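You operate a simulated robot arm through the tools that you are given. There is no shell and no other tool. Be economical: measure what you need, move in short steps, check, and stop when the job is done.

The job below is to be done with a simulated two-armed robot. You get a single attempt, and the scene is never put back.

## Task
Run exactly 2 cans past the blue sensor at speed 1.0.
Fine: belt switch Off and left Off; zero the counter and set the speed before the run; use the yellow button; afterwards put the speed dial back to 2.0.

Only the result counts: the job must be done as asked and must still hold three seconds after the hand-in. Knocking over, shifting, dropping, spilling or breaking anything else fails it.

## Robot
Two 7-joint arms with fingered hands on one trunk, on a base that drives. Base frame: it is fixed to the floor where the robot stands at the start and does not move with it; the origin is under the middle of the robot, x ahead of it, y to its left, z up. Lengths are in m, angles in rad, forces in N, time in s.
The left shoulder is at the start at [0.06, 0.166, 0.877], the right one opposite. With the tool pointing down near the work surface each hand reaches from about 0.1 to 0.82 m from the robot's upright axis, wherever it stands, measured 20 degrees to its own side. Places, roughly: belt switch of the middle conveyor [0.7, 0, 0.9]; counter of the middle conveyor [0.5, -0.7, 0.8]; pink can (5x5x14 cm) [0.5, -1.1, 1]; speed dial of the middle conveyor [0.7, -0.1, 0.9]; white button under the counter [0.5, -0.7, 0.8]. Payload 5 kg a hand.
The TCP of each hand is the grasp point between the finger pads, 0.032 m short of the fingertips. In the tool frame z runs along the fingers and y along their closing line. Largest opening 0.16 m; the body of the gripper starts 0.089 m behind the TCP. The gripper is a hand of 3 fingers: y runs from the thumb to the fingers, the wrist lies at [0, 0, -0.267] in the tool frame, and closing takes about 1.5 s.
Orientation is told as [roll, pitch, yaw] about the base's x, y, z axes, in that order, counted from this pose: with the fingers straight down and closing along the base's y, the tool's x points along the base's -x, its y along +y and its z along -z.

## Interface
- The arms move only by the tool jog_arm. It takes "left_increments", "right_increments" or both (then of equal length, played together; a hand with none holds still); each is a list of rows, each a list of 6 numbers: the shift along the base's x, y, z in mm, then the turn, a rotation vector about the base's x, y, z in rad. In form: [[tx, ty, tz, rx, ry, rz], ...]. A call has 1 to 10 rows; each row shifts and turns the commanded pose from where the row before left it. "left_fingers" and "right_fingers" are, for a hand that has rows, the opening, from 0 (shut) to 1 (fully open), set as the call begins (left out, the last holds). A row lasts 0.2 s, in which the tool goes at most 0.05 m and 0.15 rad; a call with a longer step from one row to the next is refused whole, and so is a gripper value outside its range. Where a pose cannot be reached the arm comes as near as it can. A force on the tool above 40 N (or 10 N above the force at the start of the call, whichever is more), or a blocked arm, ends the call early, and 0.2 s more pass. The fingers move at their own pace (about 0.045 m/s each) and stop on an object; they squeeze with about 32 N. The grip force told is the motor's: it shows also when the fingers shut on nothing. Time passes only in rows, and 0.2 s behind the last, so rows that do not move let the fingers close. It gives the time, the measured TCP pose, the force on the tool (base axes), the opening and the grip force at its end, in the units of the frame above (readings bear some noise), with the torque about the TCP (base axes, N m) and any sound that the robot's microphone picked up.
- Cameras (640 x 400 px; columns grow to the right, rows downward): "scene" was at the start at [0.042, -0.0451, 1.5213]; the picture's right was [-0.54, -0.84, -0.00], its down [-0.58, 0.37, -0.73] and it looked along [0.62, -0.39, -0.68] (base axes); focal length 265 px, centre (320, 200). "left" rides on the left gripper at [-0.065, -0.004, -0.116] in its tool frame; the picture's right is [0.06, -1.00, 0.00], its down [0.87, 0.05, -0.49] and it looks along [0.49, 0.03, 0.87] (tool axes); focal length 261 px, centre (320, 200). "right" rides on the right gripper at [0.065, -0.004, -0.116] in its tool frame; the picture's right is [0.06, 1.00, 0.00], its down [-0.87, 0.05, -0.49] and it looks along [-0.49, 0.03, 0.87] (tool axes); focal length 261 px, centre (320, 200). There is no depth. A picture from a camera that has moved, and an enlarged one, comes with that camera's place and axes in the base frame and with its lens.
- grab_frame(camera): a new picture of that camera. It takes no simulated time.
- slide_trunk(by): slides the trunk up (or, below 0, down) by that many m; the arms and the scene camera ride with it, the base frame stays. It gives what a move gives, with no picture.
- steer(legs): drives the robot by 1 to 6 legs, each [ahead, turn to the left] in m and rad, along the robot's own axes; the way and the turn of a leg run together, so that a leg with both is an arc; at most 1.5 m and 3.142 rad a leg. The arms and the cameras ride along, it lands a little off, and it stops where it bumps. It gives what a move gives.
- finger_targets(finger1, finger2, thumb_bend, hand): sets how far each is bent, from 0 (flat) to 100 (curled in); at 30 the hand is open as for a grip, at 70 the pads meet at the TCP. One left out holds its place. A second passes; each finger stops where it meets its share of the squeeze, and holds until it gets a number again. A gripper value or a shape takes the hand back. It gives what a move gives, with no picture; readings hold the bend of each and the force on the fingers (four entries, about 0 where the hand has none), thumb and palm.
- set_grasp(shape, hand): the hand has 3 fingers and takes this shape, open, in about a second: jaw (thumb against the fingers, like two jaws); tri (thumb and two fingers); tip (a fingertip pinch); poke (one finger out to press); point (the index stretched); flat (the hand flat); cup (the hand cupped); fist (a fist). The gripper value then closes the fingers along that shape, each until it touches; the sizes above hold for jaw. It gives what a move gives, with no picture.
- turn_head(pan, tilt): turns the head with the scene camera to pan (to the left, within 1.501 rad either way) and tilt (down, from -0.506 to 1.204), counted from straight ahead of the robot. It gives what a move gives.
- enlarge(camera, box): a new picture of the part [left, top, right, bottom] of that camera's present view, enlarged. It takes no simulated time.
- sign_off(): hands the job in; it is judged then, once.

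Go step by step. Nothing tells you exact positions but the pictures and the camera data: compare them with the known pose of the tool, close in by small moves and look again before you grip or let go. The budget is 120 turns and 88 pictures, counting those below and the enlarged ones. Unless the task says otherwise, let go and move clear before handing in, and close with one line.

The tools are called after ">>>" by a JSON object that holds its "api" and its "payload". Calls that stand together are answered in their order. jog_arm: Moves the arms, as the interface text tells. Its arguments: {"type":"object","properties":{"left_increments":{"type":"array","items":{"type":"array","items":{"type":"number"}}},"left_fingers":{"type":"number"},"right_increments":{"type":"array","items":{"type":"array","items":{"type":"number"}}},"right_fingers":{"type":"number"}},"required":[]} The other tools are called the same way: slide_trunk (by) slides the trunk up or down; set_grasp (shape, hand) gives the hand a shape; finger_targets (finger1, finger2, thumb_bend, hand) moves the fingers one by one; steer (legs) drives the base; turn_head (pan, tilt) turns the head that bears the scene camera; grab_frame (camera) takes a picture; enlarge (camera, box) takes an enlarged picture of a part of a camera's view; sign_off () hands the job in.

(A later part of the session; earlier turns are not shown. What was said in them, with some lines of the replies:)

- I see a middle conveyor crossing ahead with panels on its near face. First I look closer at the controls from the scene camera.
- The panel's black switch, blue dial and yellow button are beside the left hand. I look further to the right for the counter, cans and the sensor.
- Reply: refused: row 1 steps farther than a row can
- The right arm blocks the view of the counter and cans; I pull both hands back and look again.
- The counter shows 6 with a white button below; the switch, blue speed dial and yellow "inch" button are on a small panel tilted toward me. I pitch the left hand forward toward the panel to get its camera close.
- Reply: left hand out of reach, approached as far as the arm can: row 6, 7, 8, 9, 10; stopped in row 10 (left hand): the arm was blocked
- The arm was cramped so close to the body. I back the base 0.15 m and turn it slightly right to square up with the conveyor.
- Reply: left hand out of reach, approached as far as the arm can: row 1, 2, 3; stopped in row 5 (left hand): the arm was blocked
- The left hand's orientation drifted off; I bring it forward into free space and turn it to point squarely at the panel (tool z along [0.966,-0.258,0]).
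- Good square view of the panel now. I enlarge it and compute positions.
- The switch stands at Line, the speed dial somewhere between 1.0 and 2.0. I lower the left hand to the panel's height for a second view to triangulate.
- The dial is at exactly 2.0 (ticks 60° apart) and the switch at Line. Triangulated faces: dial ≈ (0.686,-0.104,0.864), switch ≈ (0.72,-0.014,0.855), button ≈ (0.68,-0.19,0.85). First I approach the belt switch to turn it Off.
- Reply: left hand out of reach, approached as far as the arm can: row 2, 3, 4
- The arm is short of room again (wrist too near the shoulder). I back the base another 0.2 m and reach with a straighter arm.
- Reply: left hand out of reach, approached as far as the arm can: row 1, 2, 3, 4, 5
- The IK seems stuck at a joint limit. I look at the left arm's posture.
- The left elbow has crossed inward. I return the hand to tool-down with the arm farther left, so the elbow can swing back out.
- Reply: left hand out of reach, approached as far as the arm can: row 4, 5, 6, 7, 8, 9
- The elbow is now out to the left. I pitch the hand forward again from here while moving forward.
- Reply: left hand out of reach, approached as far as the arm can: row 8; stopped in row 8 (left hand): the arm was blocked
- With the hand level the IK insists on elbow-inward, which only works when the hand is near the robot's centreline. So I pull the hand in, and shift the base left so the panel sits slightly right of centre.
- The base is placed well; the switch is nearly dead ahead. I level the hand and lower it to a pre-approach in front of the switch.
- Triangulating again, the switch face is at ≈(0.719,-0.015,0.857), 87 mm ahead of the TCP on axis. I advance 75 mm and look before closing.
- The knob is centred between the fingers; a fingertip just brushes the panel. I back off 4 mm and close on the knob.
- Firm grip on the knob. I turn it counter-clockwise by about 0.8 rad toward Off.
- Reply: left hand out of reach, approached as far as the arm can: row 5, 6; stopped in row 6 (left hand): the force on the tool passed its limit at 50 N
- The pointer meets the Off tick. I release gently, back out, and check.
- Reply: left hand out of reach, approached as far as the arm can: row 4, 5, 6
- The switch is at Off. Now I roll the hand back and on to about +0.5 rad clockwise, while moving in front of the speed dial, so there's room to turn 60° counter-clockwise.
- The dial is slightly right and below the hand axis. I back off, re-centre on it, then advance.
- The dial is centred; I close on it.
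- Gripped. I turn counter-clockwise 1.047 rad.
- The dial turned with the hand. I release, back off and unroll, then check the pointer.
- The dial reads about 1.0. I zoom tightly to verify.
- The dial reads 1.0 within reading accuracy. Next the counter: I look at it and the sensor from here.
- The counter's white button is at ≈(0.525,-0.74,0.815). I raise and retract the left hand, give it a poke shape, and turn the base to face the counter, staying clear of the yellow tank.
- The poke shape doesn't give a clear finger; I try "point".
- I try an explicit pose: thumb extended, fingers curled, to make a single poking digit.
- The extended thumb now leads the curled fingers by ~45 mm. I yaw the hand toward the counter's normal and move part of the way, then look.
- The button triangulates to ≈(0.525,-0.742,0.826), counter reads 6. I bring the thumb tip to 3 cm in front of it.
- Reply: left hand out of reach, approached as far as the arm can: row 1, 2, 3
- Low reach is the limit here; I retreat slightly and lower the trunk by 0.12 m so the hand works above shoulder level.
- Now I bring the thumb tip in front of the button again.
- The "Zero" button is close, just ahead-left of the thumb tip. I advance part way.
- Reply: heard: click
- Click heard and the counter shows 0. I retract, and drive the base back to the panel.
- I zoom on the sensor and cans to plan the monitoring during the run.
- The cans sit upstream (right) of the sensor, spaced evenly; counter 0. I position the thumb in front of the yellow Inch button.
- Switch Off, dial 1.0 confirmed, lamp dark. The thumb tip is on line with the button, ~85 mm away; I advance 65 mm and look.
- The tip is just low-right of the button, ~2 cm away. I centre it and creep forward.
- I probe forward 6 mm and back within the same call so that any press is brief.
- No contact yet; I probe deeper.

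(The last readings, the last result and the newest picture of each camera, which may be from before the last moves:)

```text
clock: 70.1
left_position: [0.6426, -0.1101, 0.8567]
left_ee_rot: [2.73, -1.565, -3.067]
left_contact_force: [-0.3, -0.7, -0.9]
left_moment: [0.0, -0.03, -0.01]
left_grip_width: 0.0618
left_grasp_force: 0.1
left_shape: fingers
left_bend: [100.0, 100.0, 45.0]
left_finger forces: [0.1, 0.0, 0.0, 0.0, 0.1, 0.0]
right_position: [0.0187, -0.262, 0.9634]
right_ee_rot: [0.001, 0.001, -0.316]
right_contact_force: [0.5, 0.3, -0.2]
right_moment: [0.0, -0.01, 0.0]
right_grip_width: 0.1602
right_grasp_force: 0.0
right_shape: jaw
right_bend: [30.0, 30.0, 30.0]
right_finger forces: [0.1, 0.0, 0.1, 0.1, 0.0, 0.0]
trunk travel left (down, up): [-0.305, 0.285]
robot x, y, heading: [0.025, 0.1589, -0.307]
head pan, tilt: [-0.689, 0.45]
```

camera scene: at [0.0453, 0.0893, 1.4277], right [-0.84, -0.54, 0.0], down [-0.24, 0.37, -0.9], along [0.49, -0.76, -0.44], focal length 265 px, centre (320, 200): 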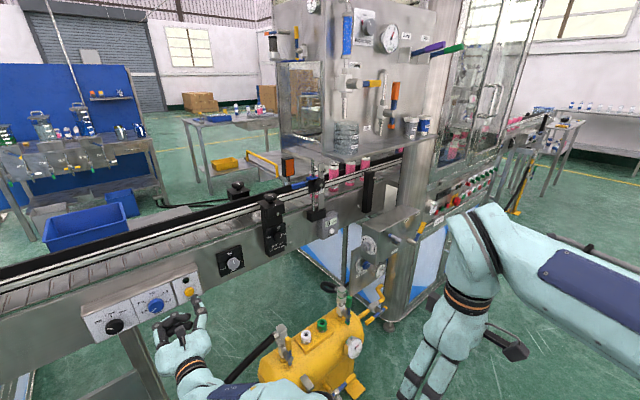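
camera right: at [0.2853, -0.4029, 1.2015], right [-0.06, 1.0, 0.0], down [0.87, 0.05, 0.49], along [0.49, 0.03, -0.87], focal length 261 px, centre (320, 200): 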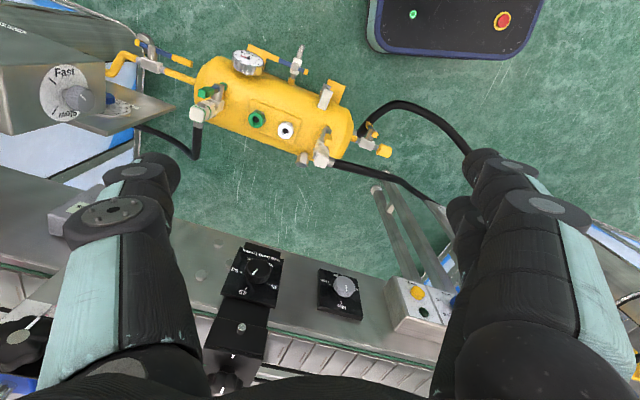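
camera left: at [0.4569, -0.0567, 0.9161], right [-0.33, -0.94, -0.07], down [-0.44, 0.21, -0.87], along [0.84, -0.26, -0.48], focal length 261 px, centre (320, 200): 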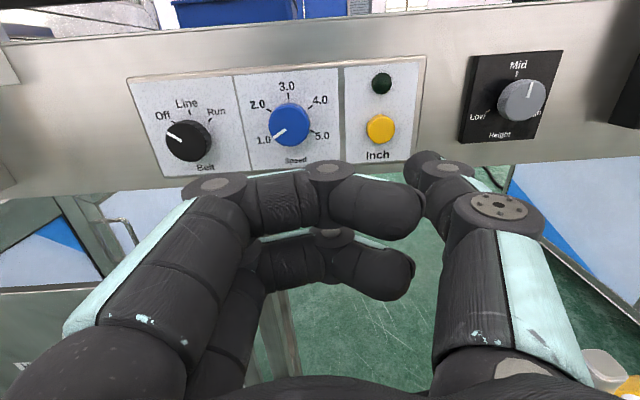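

>>> {"api": "jog_arm", "payload": {"left_increments": [[17, -5, 0, 0, 0, 0], [-13, 4, 0, 0, 0, 0]]}}

>>> {"api": "enlarge", "payload": {"camera": "left", "box": [290, 30, 530, 230]}}

```text
clock: 70.7
left_position: [0.6465, -0.1097, 0.8567]
left_ee_rot: [2.669, -1.564, -3.003]
left_contact_force: [0.2, 0.4, 0.0]
left_moment: [0.01, -0.01, 0.03]
left_grip_width: 0.0616
left_grasp_force: 0.0
left_shape: fingers
left_bend: [100.0, 100.0, 45.0]
left_finger forces: [0.0, 0.0, 0.0, 0.0, 0.0, 0.0]
right_position: [0.0194, -0.2612, 0.9645]
right_ee_rot: [-0.001, 0.0, -0.315]
right_contact_force: [0.0, 0.1, -0.2]
right_moment: [-0.02, 0.02, 0.02]
right_grip_width: 0.1601
right_grasp_force: 0.0
right_shape: jaw
right_bend: [30.0, 30.0, 30.0]
right_finger forces: [0.0, 0.0, 0.1, 0.1, 0.0, 0.1]
trunk travel left (down, up): [-0.305, 0.285]
robot x, y, heading: [0.0221, 0.1596, -0.305]
head pan, tilt: [-0.689, 0.45]
```

```text
2.00 times, centred on (410, 130) of left
camera zoom: at [0.5344, -0.0771, 0.9206], right [-0.33, -0.94, -0.07], down [-0.44, 0.21, -0.87], along [0.84, -0.26, -0.49], focal length 521 px, centre (140, 340)
```

zoom: 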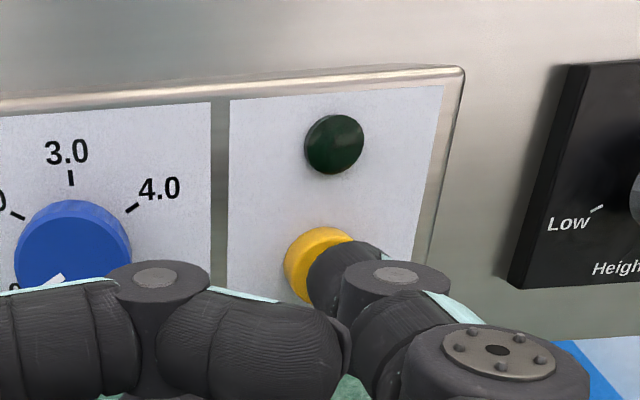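

>>> {"api": "jog_arm", "payload": {"left_increments": [[16, -5, 0, 0, 0, 0], [0, 0, 0, 0, 0, 0], [-12, 4, 0, 0, 0, 0]]}}

```text
clock: 71.5
left_position: [0.651, -0.1128, 0.8548]
left_ee_rot: [2.663, -1.564, -2.997]
left_contact_force: [0.4, -0.3, -1.0]
left_moment: [-0.01, -0.01, 0.0]
left_grip_width: 0.0618
left_grasp_force: 0.0
left_shape: fingers
left_bend: [100.0, 100.0, 45.0]
left_finger forces: [0.1, 0.0, 0.0, 0.0, 0.0, 0.0]
right_position: [0.0193, -0.2601, 0.9651]
right_ee_rot: [0.001, 0.001, -0.314]
right_contact_force: [-0.9, 0.1, 0.5]
right_moment: [0.01, 0.01, 0.0]
right_grip_width: 0.16
right_grasp_force: 0.1
right_shape: jaw
right_bend: [30.0, 30.0, 30.0]
right_finger forces: [0.0, 0.1, 0.0, 0.0, 0.0, 0.0]
trunk travel left (down, up): [-0.305, 0.285]
robot x, y, heading: [0.0251, 0.1566, -0.312]
head pan, tilt: [-0.689, 0.45]
heard: click
```

Click. I check the cans and counter.

>>> {"api": "enlarge", "payload": {"camera": "scene", "box": [260, 130, 400, 250]}}

```text
3.33 times, centred on (330, 190) of scene
camera zoom: at [0.0453, 0.0892, 1.4277], right [-0.84, -0.54, 0.0], down [-0.24, 0.37, -0.9], along [0.49, -0.76, -0.44], focal length 882 px, centre (287, 233)
```

zoom: 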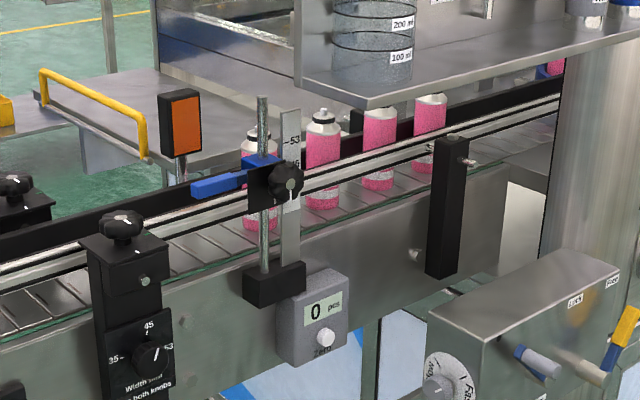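

The belt moved cans left by ~9 px (≈0.15 pitch), count still 0. I press a bit longer.

>>> {"api": "jog_arm", "payload": {"left_increments": [[12, -4, 0, 0, 0, 0], [0, 0, 0, 0, 0, 0], [0, 0, 0, 0, 0, 0], [-12, 4, 0, 0, 0, 0]]}}

>>> {"api": "enlarge", "payload": {"camera": "scene", "box": [260, 130, 400, 250]}}

```text
clock: 72.5
left_position: [0.6508, -0.1115, 0.8555]
left_ee_rot: [2.67, -1.563, -3.004]
left_contact_force: [-0.3, -0.2, 0.5]
left_moment: [0.0, 0.01, -0.04]
left_grip_width: 0.0618
left_grasp_force: 0.0
left_shape: fingers
left_bend: [100.0, 100.0, 45.0]
left_finger forces: [0.0, 0.0, 0.0, 0.1, 0.1, 0.1]
right_position: [0.0205, -0.2616, 0.9648]
right_ee_rot: [0.002, 0.0, -0.315]
right_contact_force: [-0.1, -0.3, 0.3]
right_moment: [-0.04, -0.03, -0.03]
right_grip_width: 0.16
right_grasp_force: 0.1
right_shape: jaw
right_bend: [30.0, 30.0, 30.0]
right_finger forces: [0.1, 0.1, 0.1, 0.1, 0.0, 0.1]
trunk travel left (down, up): [-0.305, 0.285]
robot x, y, heading: [0.023, 0.1606, -0.312]
head pan, tilt: [-0.689, 0.45]
heard: click
```

```text
3.33 times, centred on (330, 190) of scene
camera zoom: at [0.0453, 0.0893, 1.4277], right [-0.84, -0.54, 0.0], down [-0.24, 0.37, -0.9], along [0.49, -0.76, -0.44], focal length 882 px, centre (287, 233)
```

zoom: 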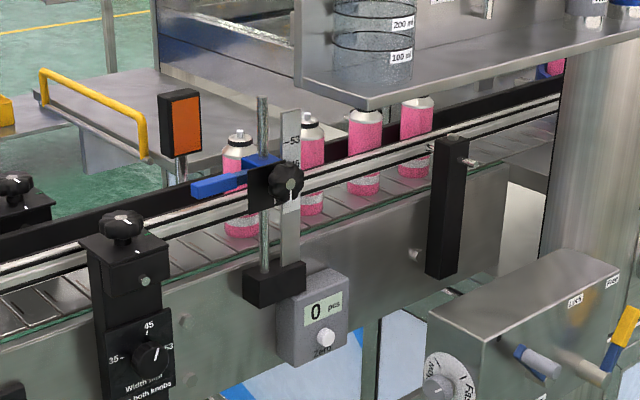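

Cans advance ~15 px per press; the first is nearing the blue sensor's line. I continue.

>>> {"api": "jog_arm", "payload": {"left_increments": [[12, -4, 0, 0, 0, 0], [0, 0, 0, 0, 0, 0], [0, 0, 0, 0, 0, 0], [0, 0, 0, 0, 0, 0], [-12, 4, 0, 0, 0, 0]]}}

>>> {"api": "enlarge", "payload": {"camera": "scene", "box": [260, 130, 400, 250]}}

```text
clock: 73.7
left_position: [0.6511, -0.1124, 0.8566]
left_ee_rot: [2.66, -1.564, -2.995]
left_contact_force: [0.4, 0.7, 0.0]
left_moment: [0.0, -0.05, -0.01]
left_grip_width: 0.0618
left_grasp_force: 0.0
left_shape: fingers
left_bend: [100.0, 100.0, 45.0]
left_finger forces: [0.0, 0.1, 0.1, 0.0, 0.0, 0.0]
right_position: [0.0196, -0.2614, 0.9641]
right_ee_rot: [0.002, -0.001, -0.315]
right_contact_force: [-0.7, 0.3, 0.1]
right_moment: [0.01, -0.01, 0.01]
right_grip_width: 0.1599
right_grasp_force: 0.1
right_shape: jaw
right_bend: [30.0, 30.0, 30.0]
right_finger forces: [0.1, 0.0, 0.0, 0.0, 0.2, 0.0]
trunk travel left (down, up): [-0.305, 0.285]
robot x, y, heading: [0.0241, 0.1564, -0.307]
head pan, tilt: [-0.689, 0.45]
heard: click
```

```text
3.33 times, centred on (330, 190) of scene
camera zoom: at [0.0453, 0.0893, 1.4277], right [-0.84, -0.54, 0.0], down [-0.24, 0.37, -0.9], along [0.49, -0.76, -0.44], focal length 882 px, centre (287, 233)
```

zoom: 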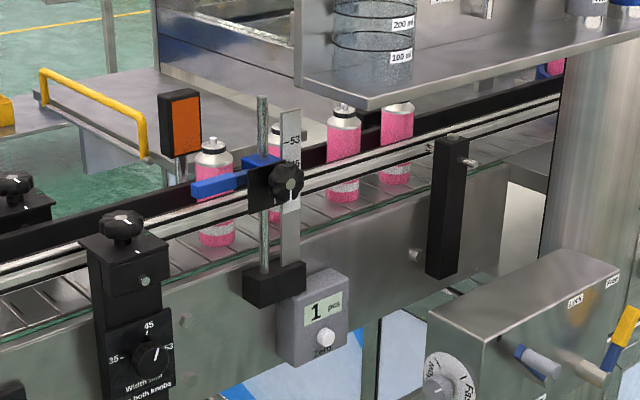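

Counter shows 1. The next can needs ~100 px of travel; I press for a longer stretch, then finish carefully.

>>> {"api": "jog_arm", "payload": {"left_increments": [[12, -4, 0, 0, 0, 0], [0, 0, 0, 0, 0, 0], [0, 0, 0, 0, 0, 0], [0, 0, 0, 0, 0, 0], [0, 0, 0, 0, 0, 0], [0, 0, 0, 0, 0, 0], [0, 0, 0, 0, 0, 0], [-12, 4, 0, 0, 0, 0]]}}

>>> {"api": "enlarge", "payload": {"camera": "scene", "box": [260, 130, 400, 250]}}

```text
clock: 75.5
left_position: [0.6512, -0.1129, 0.8578]
left_ee_rot: [2.811, -1.562, 3.135]
left_contact_force: [0.7, -0.4, 0.4]
left_moment: [0.04, -0.02, -0.01]
left_grip_width: 0.0616
left_grasp_force: 0.2
left_shape: fingers
left_bend: [100.0, 100.0, 45.0]
left_finger forces: [0.1, 0.1, 0.1, 0.0, 0.0, 0.0]
right_position: [0.0206, -0.2621, 0.9651]
right_ee_rot: [0.001, -0.001, -0.312]
right_contact_force: [0.3, 0.1, -0.1]
right_moment: [-0.01, -0.03, -0.04]
right_grip_width: 0.1597
right_grasp_force: 0.1
right_shape: jaw
right_bend: [30.0, 30.0, 30.0]
right_finger forces: [0.0, 0.0, 0.0, 0.1, 0.0, 0.1]
trunk travel left (down, up): [-0.305, 0.285]
robot x, y, heading: [0.0237, 0.1541, -0.311]
head pan, tilt: [-0.689, 0.45]
heard: click
```

```text
3.33 times, centred on (330, 190) of scene
camera zoom: at [0.0455, 0.0893, 1.4278], right [-0.84, -0.54, 0.0], down [-0.24, 0.37, -0.9], along [0.49, -0.76, -0.44], focal length 882 px, centre (287, 233)
```

zoom: 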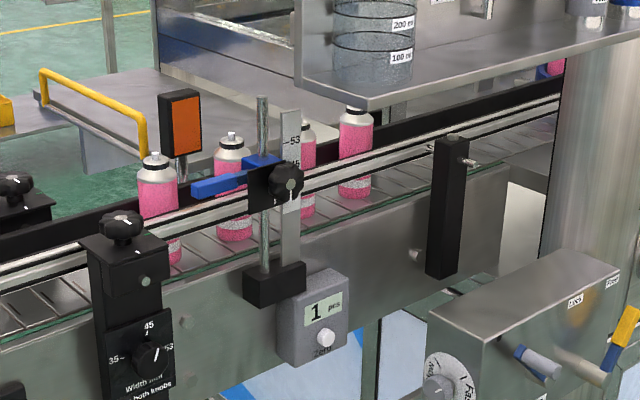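

Still 1, second can about to pass. I press a medium burst.

>>> {"api": "jog_arm", "payload": {"left_increments": [[12, -4, 0, 0, 0, 0], [0, 0, 0, 0, 0, 0], [0, 0, 0, 0, 0, 0], [0, 0, 0, 0, 0, 0], [-12, 4, 0, 0, 0, 0]]}}

>>> {"api": "enlarge", "payload": {"camera": "scene", "box": [260, 130, 400, 250]}}

```text
clock: 76.7
left_position: [0.6517, -0.1127, 0.8561]
left_ee_rot: [2.632, -1.564, -2.966]
left_contact_force: [-0.7, -1.1, 1.0]
left_moment: [0.03, -0.04, 0.01]
left_grip_width: 0.0616
left_grasp_force: 0.1
left_shape: fingers
left_bend: [100.0, 100.0, 45.0]
left_finger forces: [0.1, 0.0, 0.1, 0.0, 0.0, 0.1]
right_position: [0.0202, -0.2618, 0.9647]
right_ee_rot: [0.001, 0.0, -0.315]
right_contact_force: [0.2, 0.5, -0.3]
right_moment: [-0.02, 0.0, -0.01]
right_grip_width: 0.16
right_grasp_force: 0.0
right_shape: jaw
right_bend: [30.0, 30.0, 30.0]
right_finger forces: [0.1, 0.1, 0.0, 0.0, 0.1, 0.1]
trunk travel left (down, up): [-0.305, 0.285]
robot x, y, heading: [0.019, 0.16, -0.306]
head pan, tilt: [-0.689, 0.45]
heard: click
```

```text
3.33 times, centred on (330, 190) of scene
camera zoom: at [0.0453, 0.0893, 1.4277], right [-0.84, -0.54, 0.0], down [-0.24, 0.37, -0.9], along [0.49, -0.76, -0.44], focal length 882 px, centre (287, 233)
```

zoom: 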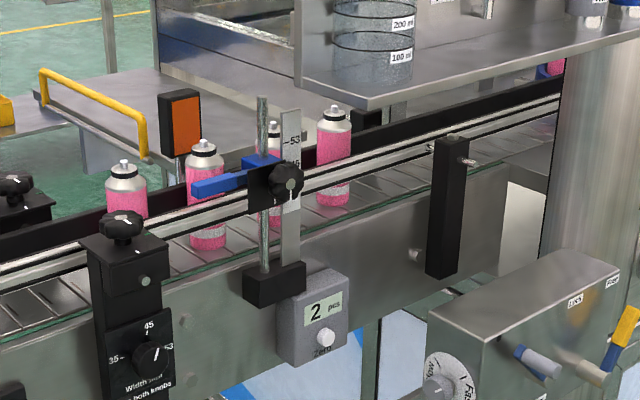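

Counter shows 2. The second can may still be within the beam, and the third is far enough back, so one short nudge clears it.

>>> {"api": "jog_arm", "payload": {"left_increments": [[12, -4, 0, 0, 0, 0], [0, 0, 0, 0, 0, 0], [0, 0, 0, 0, 0, 0], [-12, 4, 0, 0, 0, 0]]}}

>>> {"api": "enlarge", "payload": {"camera": "scene", "box": [260, 130, 400, 250]}}

```text
clock: 77.7
left_position: [0.6513, -0.1131, 0.8562]
left_ee_rot: [2.713, -1.563, -3.049]
left_contact_force: [-0.5, -0.1, -0.7]
left_moment: [0.0, 0.0, -0.03]
left_grip_width: 0.0613
left_grasp_force: 0.0
left_shape: fingers
left_bend: [100.0, 100.0, 45.0]
left_finger forces: [0.0, 0.0, 0.0, 0.0, 0.0, 0.0]
right_position: [0.0203, -0.2619, 0.9638]
right_ee_rot: [-0.001, 0.002, -0.314]
right_contact_force: [0.3, 0.1, 0.3]
right_moment: [-0.02, -0.01, -0.02]
right_grip_width: 0.16
right_grasp_force: 0.1
right_shape: jaw
right_bend: [30.0, 30.0, 30.0]
right_finger forces: [0.0, 0.1, 0.0, 0.1, 0.0, 0.0]
trunk travel left (down, up): [-0.305, 0.285]
robot x, y, heading: [0.0246, 0.1584, -0.31]
head pan, tilt: [-0.689, 0.45]
heard: click
```

```text
3.33 times, centred on (330, 190) of scene
camera zoom: at [0.0454, 0.0893, 1.4277], right [-0.84, -0.54, 0.0], down [-0.24, 0.37, -0.9], along [0.49, -0.76, -0.44], focal length 882 px, centre (287, 233)
```

zoom: 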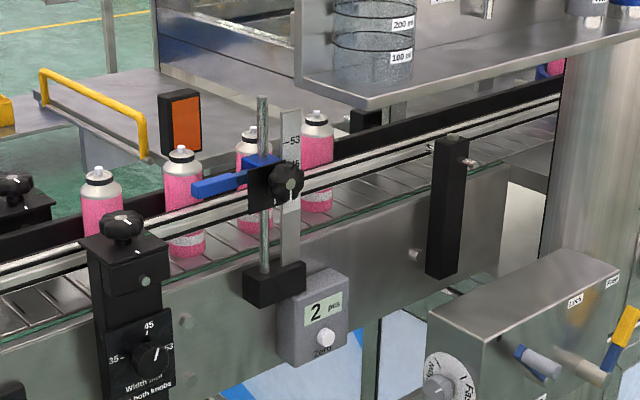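

Exactly 2 counted, third can still upstream. I retract from the button, reset to jaw and prepare to restore the dial to 2.0.

>>> {"api": "jog_arm", "payload": {"left_increments": [[-35, 11, 0, 0, 0, 0], [-35, 11, 0, 0, 0, 0], [-10, 3, 0, 0, 0, 0]]}}

>>> {"api": "set_grasp", "payload": {"hand": "left", "shape": "jaw"}}

>>> {"api": "jog_arm", "payload": {"left_increments": [[8, 3, 2, -0.119, 0.038, 0], [6, 3, 2, -0.119, 0.038, 0], [6, 3, 2, -0.119, 0.038, 0], [6, 3, 2, -0.119, 0.038, 0], [0, 0, 0, 0, 0, 0], [0, 0, 0, 0, 0, 0]], "left_fingers": 0.45}}

>>> {"api": "grab_frame", "payload": {"camera": "left"}}

```text
clock: 78.5
left_position: [0.5699, -0.0866, 0.8554]
left_ee_rot: [2.699, -1.563, -3.035]
left_contact_force: [0.5, 0.1, 0.0]
left_moment: [-0.03, 0.05, 0.01]
left_grip_width: 0.0616
left_grasp_force: 0.0
left_shape: fingers
left_bend: [100.0, 100.0, 45.0]
left_finger forces: [0.1, 0.0, 0.0, 0.0, 0.0, 0.1]
right_position: [0.0193, -0.262, 0.9638]
right_ee_rot: [-0.001, 0.001, -0.311]
right_contact_force: [-0.5, 0.2, -0.5]
right_moment: [-0.03, -0.03, 0.0]
right_grip_width: 0.1597
right_grasp_force: 0.1
right_shape: jaw
right_bend: [30.0, 30.0, 30.0]
right_finger forces: [0.1, 0.0, 0.1, 0.0, 0.0, 0.0]
trunk travel left (down, up): [-0.305, 0.285]
robot x, y, heading: [0.0216, 0.1567, -0.308]
head pan, tilt: [-0.689, 0.45]
```

```text
clock: 79.4
left_position: [0.5707, -0.0866, 0.8555]
left_ee_rot: [2.688, -1.563, -3.023]
left_contact_force: [-0.3, 0.4, -0.6]
left_moment: [0.01, 0.01, -0.02]
left_grip_width: 0.16
left_grasp_force: 0.2
left_shape: jaw
left_bend: [30.0, 30.0, 30.0]
left_finger forces: [0.0, 0.0, 0.0, 0.0, 0.1, 0.0]
right_position: [0.0194, -0.2623, 0.9652]
right_ee_rot: [0.003, -0.001, -0.316]
right_contact_force: [0.0, 0.6, 0.4]
right_moment: [0.02, -0.02, -0.01]
right_grip_width: 0.1598
right_grasp_force: 0.1
right_shape: jaw
right_bend: [30.0, 30.0, 30.0]
right_finger forces: [0.1, 0.0, 0.0, 0.0, 0.0, 0.1]
trunk travel left (down, up): [-0.305, 0.285]
robot x, y, heading: [0.0215, 0.1591, -0.312]
head pan, tilt: [-0.689, 0.45]
```

```text
clock: 80.8
left_position: [0.5971, -0.0747, 0.8648]
left_ee_rot: [-1.608, -1.073, 1.277]
left_contact_force: [-0.7, 0.1, -0.1]
left_moment: [0.01, -0.01, 0.0]
left_grip_width: 0.0728
left_grasp_force: 0.1
left_shape: jaw
left_bend: [73.0, 73.0, 70.0]
left_finger forces: [0.1, 0.0, 0.0, 0.0, 0.1, 0.0]
right_position: [0.0188, -0.2608, 0.9648]
right_ee_rot: [0.0, -0.001, -0.314]
right_contact_force: [0.6, 0.1, 0.4]
right_moment: [0.01, -0.04, 0.01]
right_grip_width: 0.1599
right_grasp_force: 0.0
right_shape: jaw
right_bend: [30.0, 30.0, 30.0]
right_finger forces: [0.1, 0.0, 0.0, 0.0, 0.0, 0.0]
trunk travel left (down, up): [-0.305, 0.285]
robot x, y, heading: [0.023, 0.1595, -0.309]
head pan, tilt: [-0.689, 0.45]
```

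```text
30 pictures are left
camera left: at [0.4944, -0.011, 0.9222], right [-0.3, -0.86, 0.42], down [-0.57, -0.19, -0.8], along [0.76, -0.48, -0.43], focal length 261 px, centre (320, 200)
```

left: 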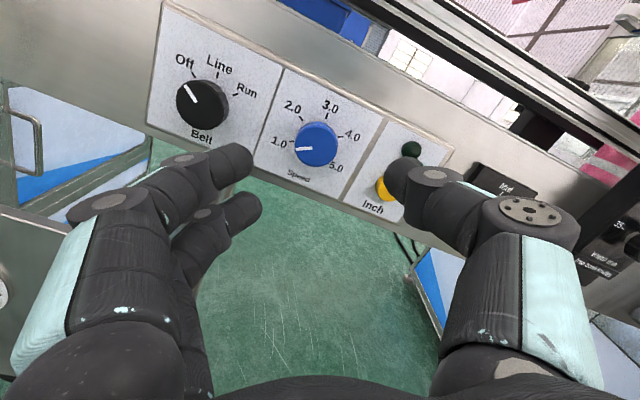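

Rolled and lined up with the dial. I advance to grip depth.

>>> {"api": "jog_arm", "payload": {"left_increments": [[38, -13, 1, 0, 0, 0], [38, -13, 1, 0, 0, 0], [0, 0, 0, 0, 0, 0]]}}

>>> {"api": "grab_frame", "payload": {"camera": "left"}}

```text
clock: 81.6
left_position: [0.6739, -0.0992, 0.865]
left_ee_rot: [-1.608, -1.074, 1.276]
left_contact_force: [0.0, 0.7, 0.6]
left_moment: [0.01, -0.02, 0.02]
left_grip_width: 0.0724
left_grasp_force: 0.0
left_shape: jaw
left_bend: [73.0, 73.0, 70.0]
left_finger forces: [0.0, 0.1, 0.0, 0.0, 0.1, 0.1]
right_position: [0.02, -0.2626, 0.9639]
right_ee_rot: [0.0, 0.0, -0.314]
right_contact_force: [0.1, 0.3, -0.1]
right_moment: [0.02, 0.05, -0.03]
right_grip_width: 0.16
right_grasp_force: 0.0
right_shape: jaw
right_bend: [30.0, 30.0, 30.0]
right_finger forces: [0.0, 0.0, 0.0, 0.0, 0.0, 0.0]
trunk travel left (down, up): [-0.305, 0.285]
robot x, y, heading: [0.0202, 0.1564, -0.309]
head pan, tilt: [-0.689, 0.45]
```

```text
29 pictures are left
camera left: at [0.5714, -0.0349, 0.9228], right [-0.3, -0.86, 0.42], down [-0.57, -0.19, -0.8], along [0.76, -0.48, -0.43], focal length 261 px, centre (320, 200)
```

left: 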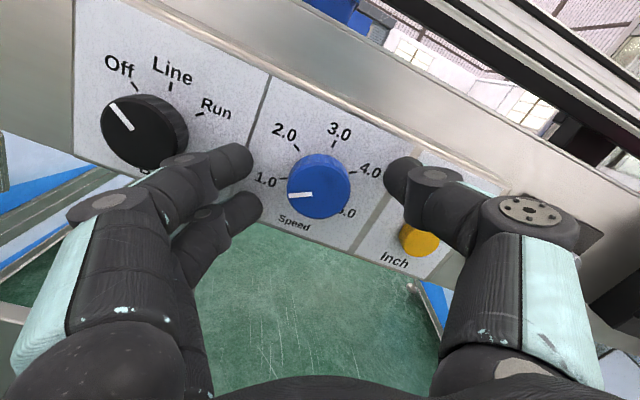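

>>> {"api": "jog_arm", "payload": {"left_increments": [[1, 0, 0, 0, 0, 0], [0, 0, 0, 0, 0, 0], [0, 0, 0, 0, 0, 0], [0, 0, 0, 0, 0, 0], [0, 0, 0, 0, 0, 0], [0, 0, 0, 0, 0, 0]], "left_fingers": 0.1}}

>>> {"api": "jog_arm", "payload": {"left_increments": [[0, 0, 0, 0.1247, -0.04, 0], [0, 0, 0, 0.1247, -0.04, 0], [0, 0, 0, 0.1247, -0.04, 0], [0, 0, 0, 0.1247, -0.04, 0], [0, 0, 0, 0.1247, -0.04, 0], [0, 0, 0, 0.1247, -0.04, 0], [0, 0, 0, 0.1247, -0.04, 0], [0, 0, 0, 0.1247, -0.04, 0], [0, 0, 0, 0, 0, 0]]}}

>>> {"api": "grab_frame", "payload": {"camera": "left"}}

```text
clock: 83.0
left_position: [0.6749, -0.0991, 0.8653]
left_ee_rot: [-1.609, -1.074, 1.276]
left_contact_force: [5.0, -1.3, 1.4]
left_moment: [-0.05, -0.03, 0.04]
left_grip_width: 0.0245
left_grasp_force: 31.8
left_shape: jaw
left_bend: [72.0, 73.0, 70.0]
left_finger forces: [14.0, 13.9, 0.0, 0.0, 27.7, 0.0]
right_position: [0.02, -0.2611, 0.9643]
right_ee_rot: [-0.001, 0.0, -0.313]
right_contact_force: [-0.1, 0.0, 0.2]
right_moment: [0.01, -0.02, -0.03]
right_grip_width: 0.16
right_grasp_force: 0.1
right_shape: jaw
right_bend: [30.0, 30.0, 30.0]
right_finger forces: [0.1, 0.1, 0.0, 0.0, 0.0, 0.0]
trunk travel left (down, up): [-0.305, 0.285]
robot x, y, heading: [0.0211, 0.1571, -0.311]
head pan, tilt: [-0.689, 0.45]
```

```text
clock: 85.0
left_position: [0.6734, -0.1017, 0.8656]
left_ee_rot: [1.552, -1.017, -1.892]
left_contact_force: [4.5, -7.3, -7.9]
left_moment: [0.04, 0.23, -0.12]
left_grip_width: 0.024
left_grasp_force: 31.8
left_shape: jaw
left_bend: [72.0, 73.0, 70.0]
left_finger forces: [11.9, 13.9, 0.1, 0.1, 33.1, 0.0]
right_position: [0.0192, -0.2617, 0.9654]
right_ee_rot: [0.001, 0.002, -0.314]
right_contact_force: [0.5, -0.8, -0.4]
right_moment: [-0.04, -0.02, 0.01]
right_grip_width: 0.1599
right_grasp_force: 0.1
right_shape: jaw
right_bend: [30.0, 30.0, 30.0]
right_finger forces: [0.0, 0.0, 0.0, 0.0, 0.0, 0.0]
trunk travel left (down, up): [-0.305, 0.285]
robot x, y, heading: [0.0234, 0.1598, -0.314]
head pan, tilt: [-0.689, 0.45]
```

```text
28 pictures are left
camera left: at [0.5515, -0.0989, 0.9198], right [-0.27, -0.77, -0.58], down [-0.3, 0.64, -0.71], along [0.91, -0.02, -0.41], focal length 261 px, centre (320, 200)
```

left: 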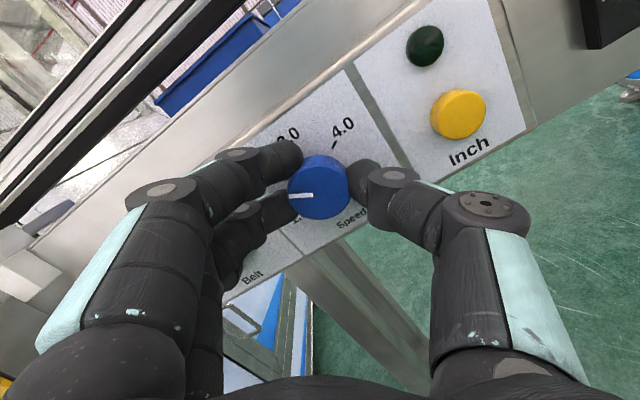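

Dial turned. I release, back out, unroll and inspect.

>>> {"api": "jog_arm", "payload": {"left_increments": [[0, 0, 0, 0, 0, 0], [0, 0, 0, 0, 0, 0], [0, 0, 0, 0, 0, 0], [-29, 9, 0, 0, 0, 0], [-29, 9, 0, 0, 0, 0], [-10, 3, 0, -0.127, 0.041, 0], [-10, 3, 0, -0.127, 0.041, 0], [0, 0, 0, -0.127, 0.041, 0], [0, 0, 0, -0.127, 0.041, 0], [0, 0, 0, 0, 0, 0]], "left_fingers": 0.45}}

>>> {"api": "enlarge", "payload": {"camera": "left", "box": [180, 60, 440, 220]}}

>>> {"api": "enlarge", "payload": {"camera": "scene", "box": [260, 130, 400, 250]}}

```text
clock: 87.2
left_position: [0.595, -0.0776, 0.8667]
left_ee_rot: [1.944, -1.555, -2.281]
left_contact_force: [0.1, -0.2, 0.2]
left_moment: [-0.01, 0.02, 0.02]
left_grip_width: 0.0713
left_grasp_force: 0.0
left_shape: jaw
left_bend: [73.0, 73.0, 70.0]
left_finger forces: [0.1, 0.0, 0.0, 0.0, 0.0, 0.0]
right_position: [0.0185, -0.2615, 0.9647]
right_ee_rot: [0.001, 0.0, -0.314]
right_contact_force: [0.0, 0.1, -0.7]
right_moment: [0.02, -0.01, -0.01]
right_grip_width: 0.1599
right_grasp_force: 0.1
right_shape: jaw
right_bend: [30.0, 30.0, 30.0]
right_finger forces: [0.1, 0.1, 0.0, 0.0, 0.0, 0.0]
trunk travel left (down, up): [-0.305, 0.285]
robot x, y, heading: [0.0218, 0.1585, -0.311]
head pan, tilt: [-0.689, 0.45]
```

```text
2.46 times, centred on (310, 140) of left
camera zoom: at [0.4833, -0.0432, 0.9309], right [-0.33, -0.94, -0.08], down [-0.44, 0.22, -0.87], along [0.84, -0.25, -0.49], focal length 642 px, centre (345, 348)
```

zoom: 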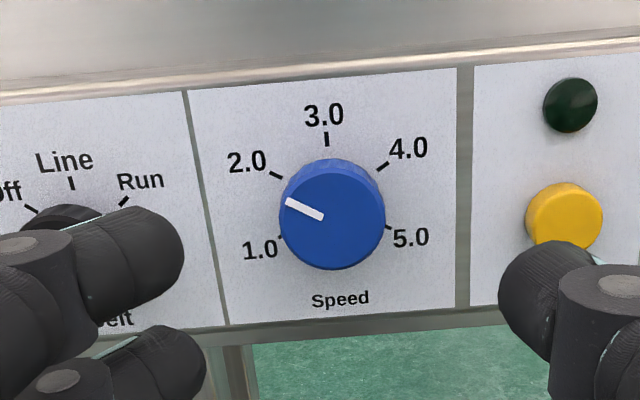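

```text
3.33 times, centred on (330, 190) of scene
camera zoom: at [0.0452, 0.0893, 1.4277], right [-0.84, -0.54, 0.0], down [-0.24, 0.37, -0.9], along [0.49, -0.76, -0.44], focal length 882 px, centre (287, 233)
```

zoom: 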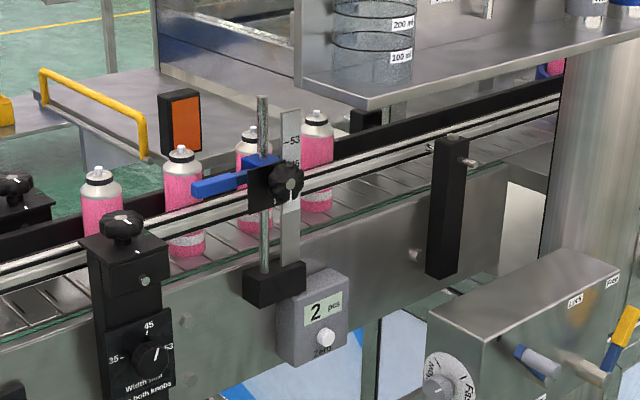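

The pointer lines up with the 2.0 tick, and the counter still reads 2. I move the hand clear and do a last check of the switch.

>>> {"api": "jog_arm", "payload": {"left_increments": [[-35, 11, 15, 0, 0, 0], [-35, 11, 30, 0, 0, 0], [0, 0, 40, 0, 0, 0], [0, 0, 0, 0, 0, 0]]}}

>>> {"api": "enlarge", "payload": {"camera": "left", "box": [180, 100, 440, 280]}}

```text
clock: 88.0
left_position: [0.5834, 0.0072, 0.9226]
left_ee_rot: [0.626, -1.517, -0.814]
left_contact_force: [0.0, 0.1, 0.0]
left_moment: [0.0, -0.01, 0.0]
left_grip_width: 0.072
left_grasp_force: 0.1
left_shape: jaw
left_bend: [73.0, 73.0, 70.0]
left_finger forces: [0.1, 0.1, 0.0, 0.1, 0.0, 0.1]
right_position: [0.0208, -0.2622, 0.965]
right_ee_rot: [-0.002, 0.001, -0.314]
right_contact_force: [-0.2, -0.6, 0.2]
right_moment: [0.0, 0.0, 0.0]
right_grip_width: 0.1601
right_grasp_force: 0.0
right_shape: jaw
right_bend: [30.0, 30.0, 30.0]
right_finger forces: [0.0, 0.1, 0.1, 0.0, 0.0, 0.1]
trunk travel left (down, up): [-0.305, 0.285]
robot x, y, heading: [0.0259, 0.1585, -0.311]
head pan, tilt: [-0.689, 0.45]
stopped in row 4 (left hand): the arm was blocked; the commanded pose is now the measured one
```

```text
2.22 times, centred on (310, 190) of left
camera zoom: at [0.4707, 0.0217, 0.9913], right [-0.19, -0.98, -0.09], down [-0.5, 0.18, -0.85], along [0.84, -0.11, -0.53], focal length 579 px, centre (342, 222)
```

zoom: 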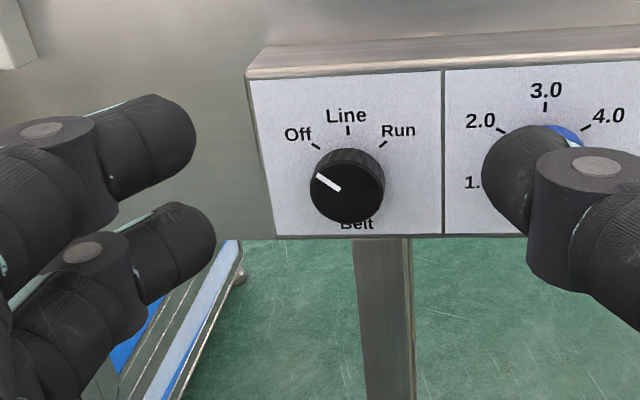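

Switch is at Off. I back the base slightly to be fully clear and confirm the dial once more.

>>> {"api": "steer", "payload": {"legs": [[-0.15, 0]]}}

>>> {"api": "enlarge", "payload": {"camera": "left", "box": [230, 90, 430, 230]}}

```text
clock: 89.4
left_position: [0.4385, 0.0529, 0.9222]
left_ee_rot: [0.65, -1.518, -0.84]
left_contact_force: [0.3, 0.2, -0.9]
left_moment: [-0.02, 0.01, -0.01]
left_grip_width: 0.0719
left_grasp_force: 0.1
left_shape: jaw
left_bend: [73.0, 73.0, 70.0]
left_finger forces: [0.1, 0.0, 0.0, 0.1, 0.0, 0.0]
right_position: [-0.1249, -0.2151, 0.9643]
right_ee_rot: [0.0, 0.0, -0.316]
right_contact_force: [-0.1, 0.1, -0.8]
right_moment: [0.01, 0.01, 0.03]
right_grip_width: 0.1601
right_grasp_force: 0.0
right_shape: jaw
right_bend: [30.0, 30.0, 30.0]
right_finger forces: [0.0, 0.0, 0.0, 0.0, 0.0, 0.0]
trunk travel left (down, up): [-0.305, 0.285]
robot x, y, heading: [-0.1211, 0.2064, -0.307]
head pan, tilt: [-0.689, 0.45]
```

```text
2.86 times, centred on (330, 160) of left
camera zoom: at [0.3256, 0.0669, 0.9917], right [-0.19, -0.98, -0.09], down [-0.5, 0.18, -0.85], along [0.84, -0.11, -0.53], focal length 745 px, centre (291, 314)
```

zoom: 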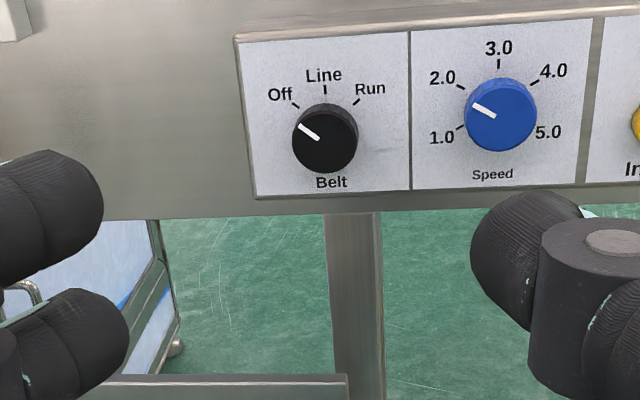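

The switch is Off, the dial is at 2.0, the counter reads 2 and the hands are clear. I hand the job in.

>>> {"api": "sign_off", "payload": {}}

```text
The job is handed in.
```

I ran exactly 2 cans past the blue sensor at speed 1.0 and handed the job in: the counter reads 2, the belt switch is Off, and the speed dial is back at 2.0.
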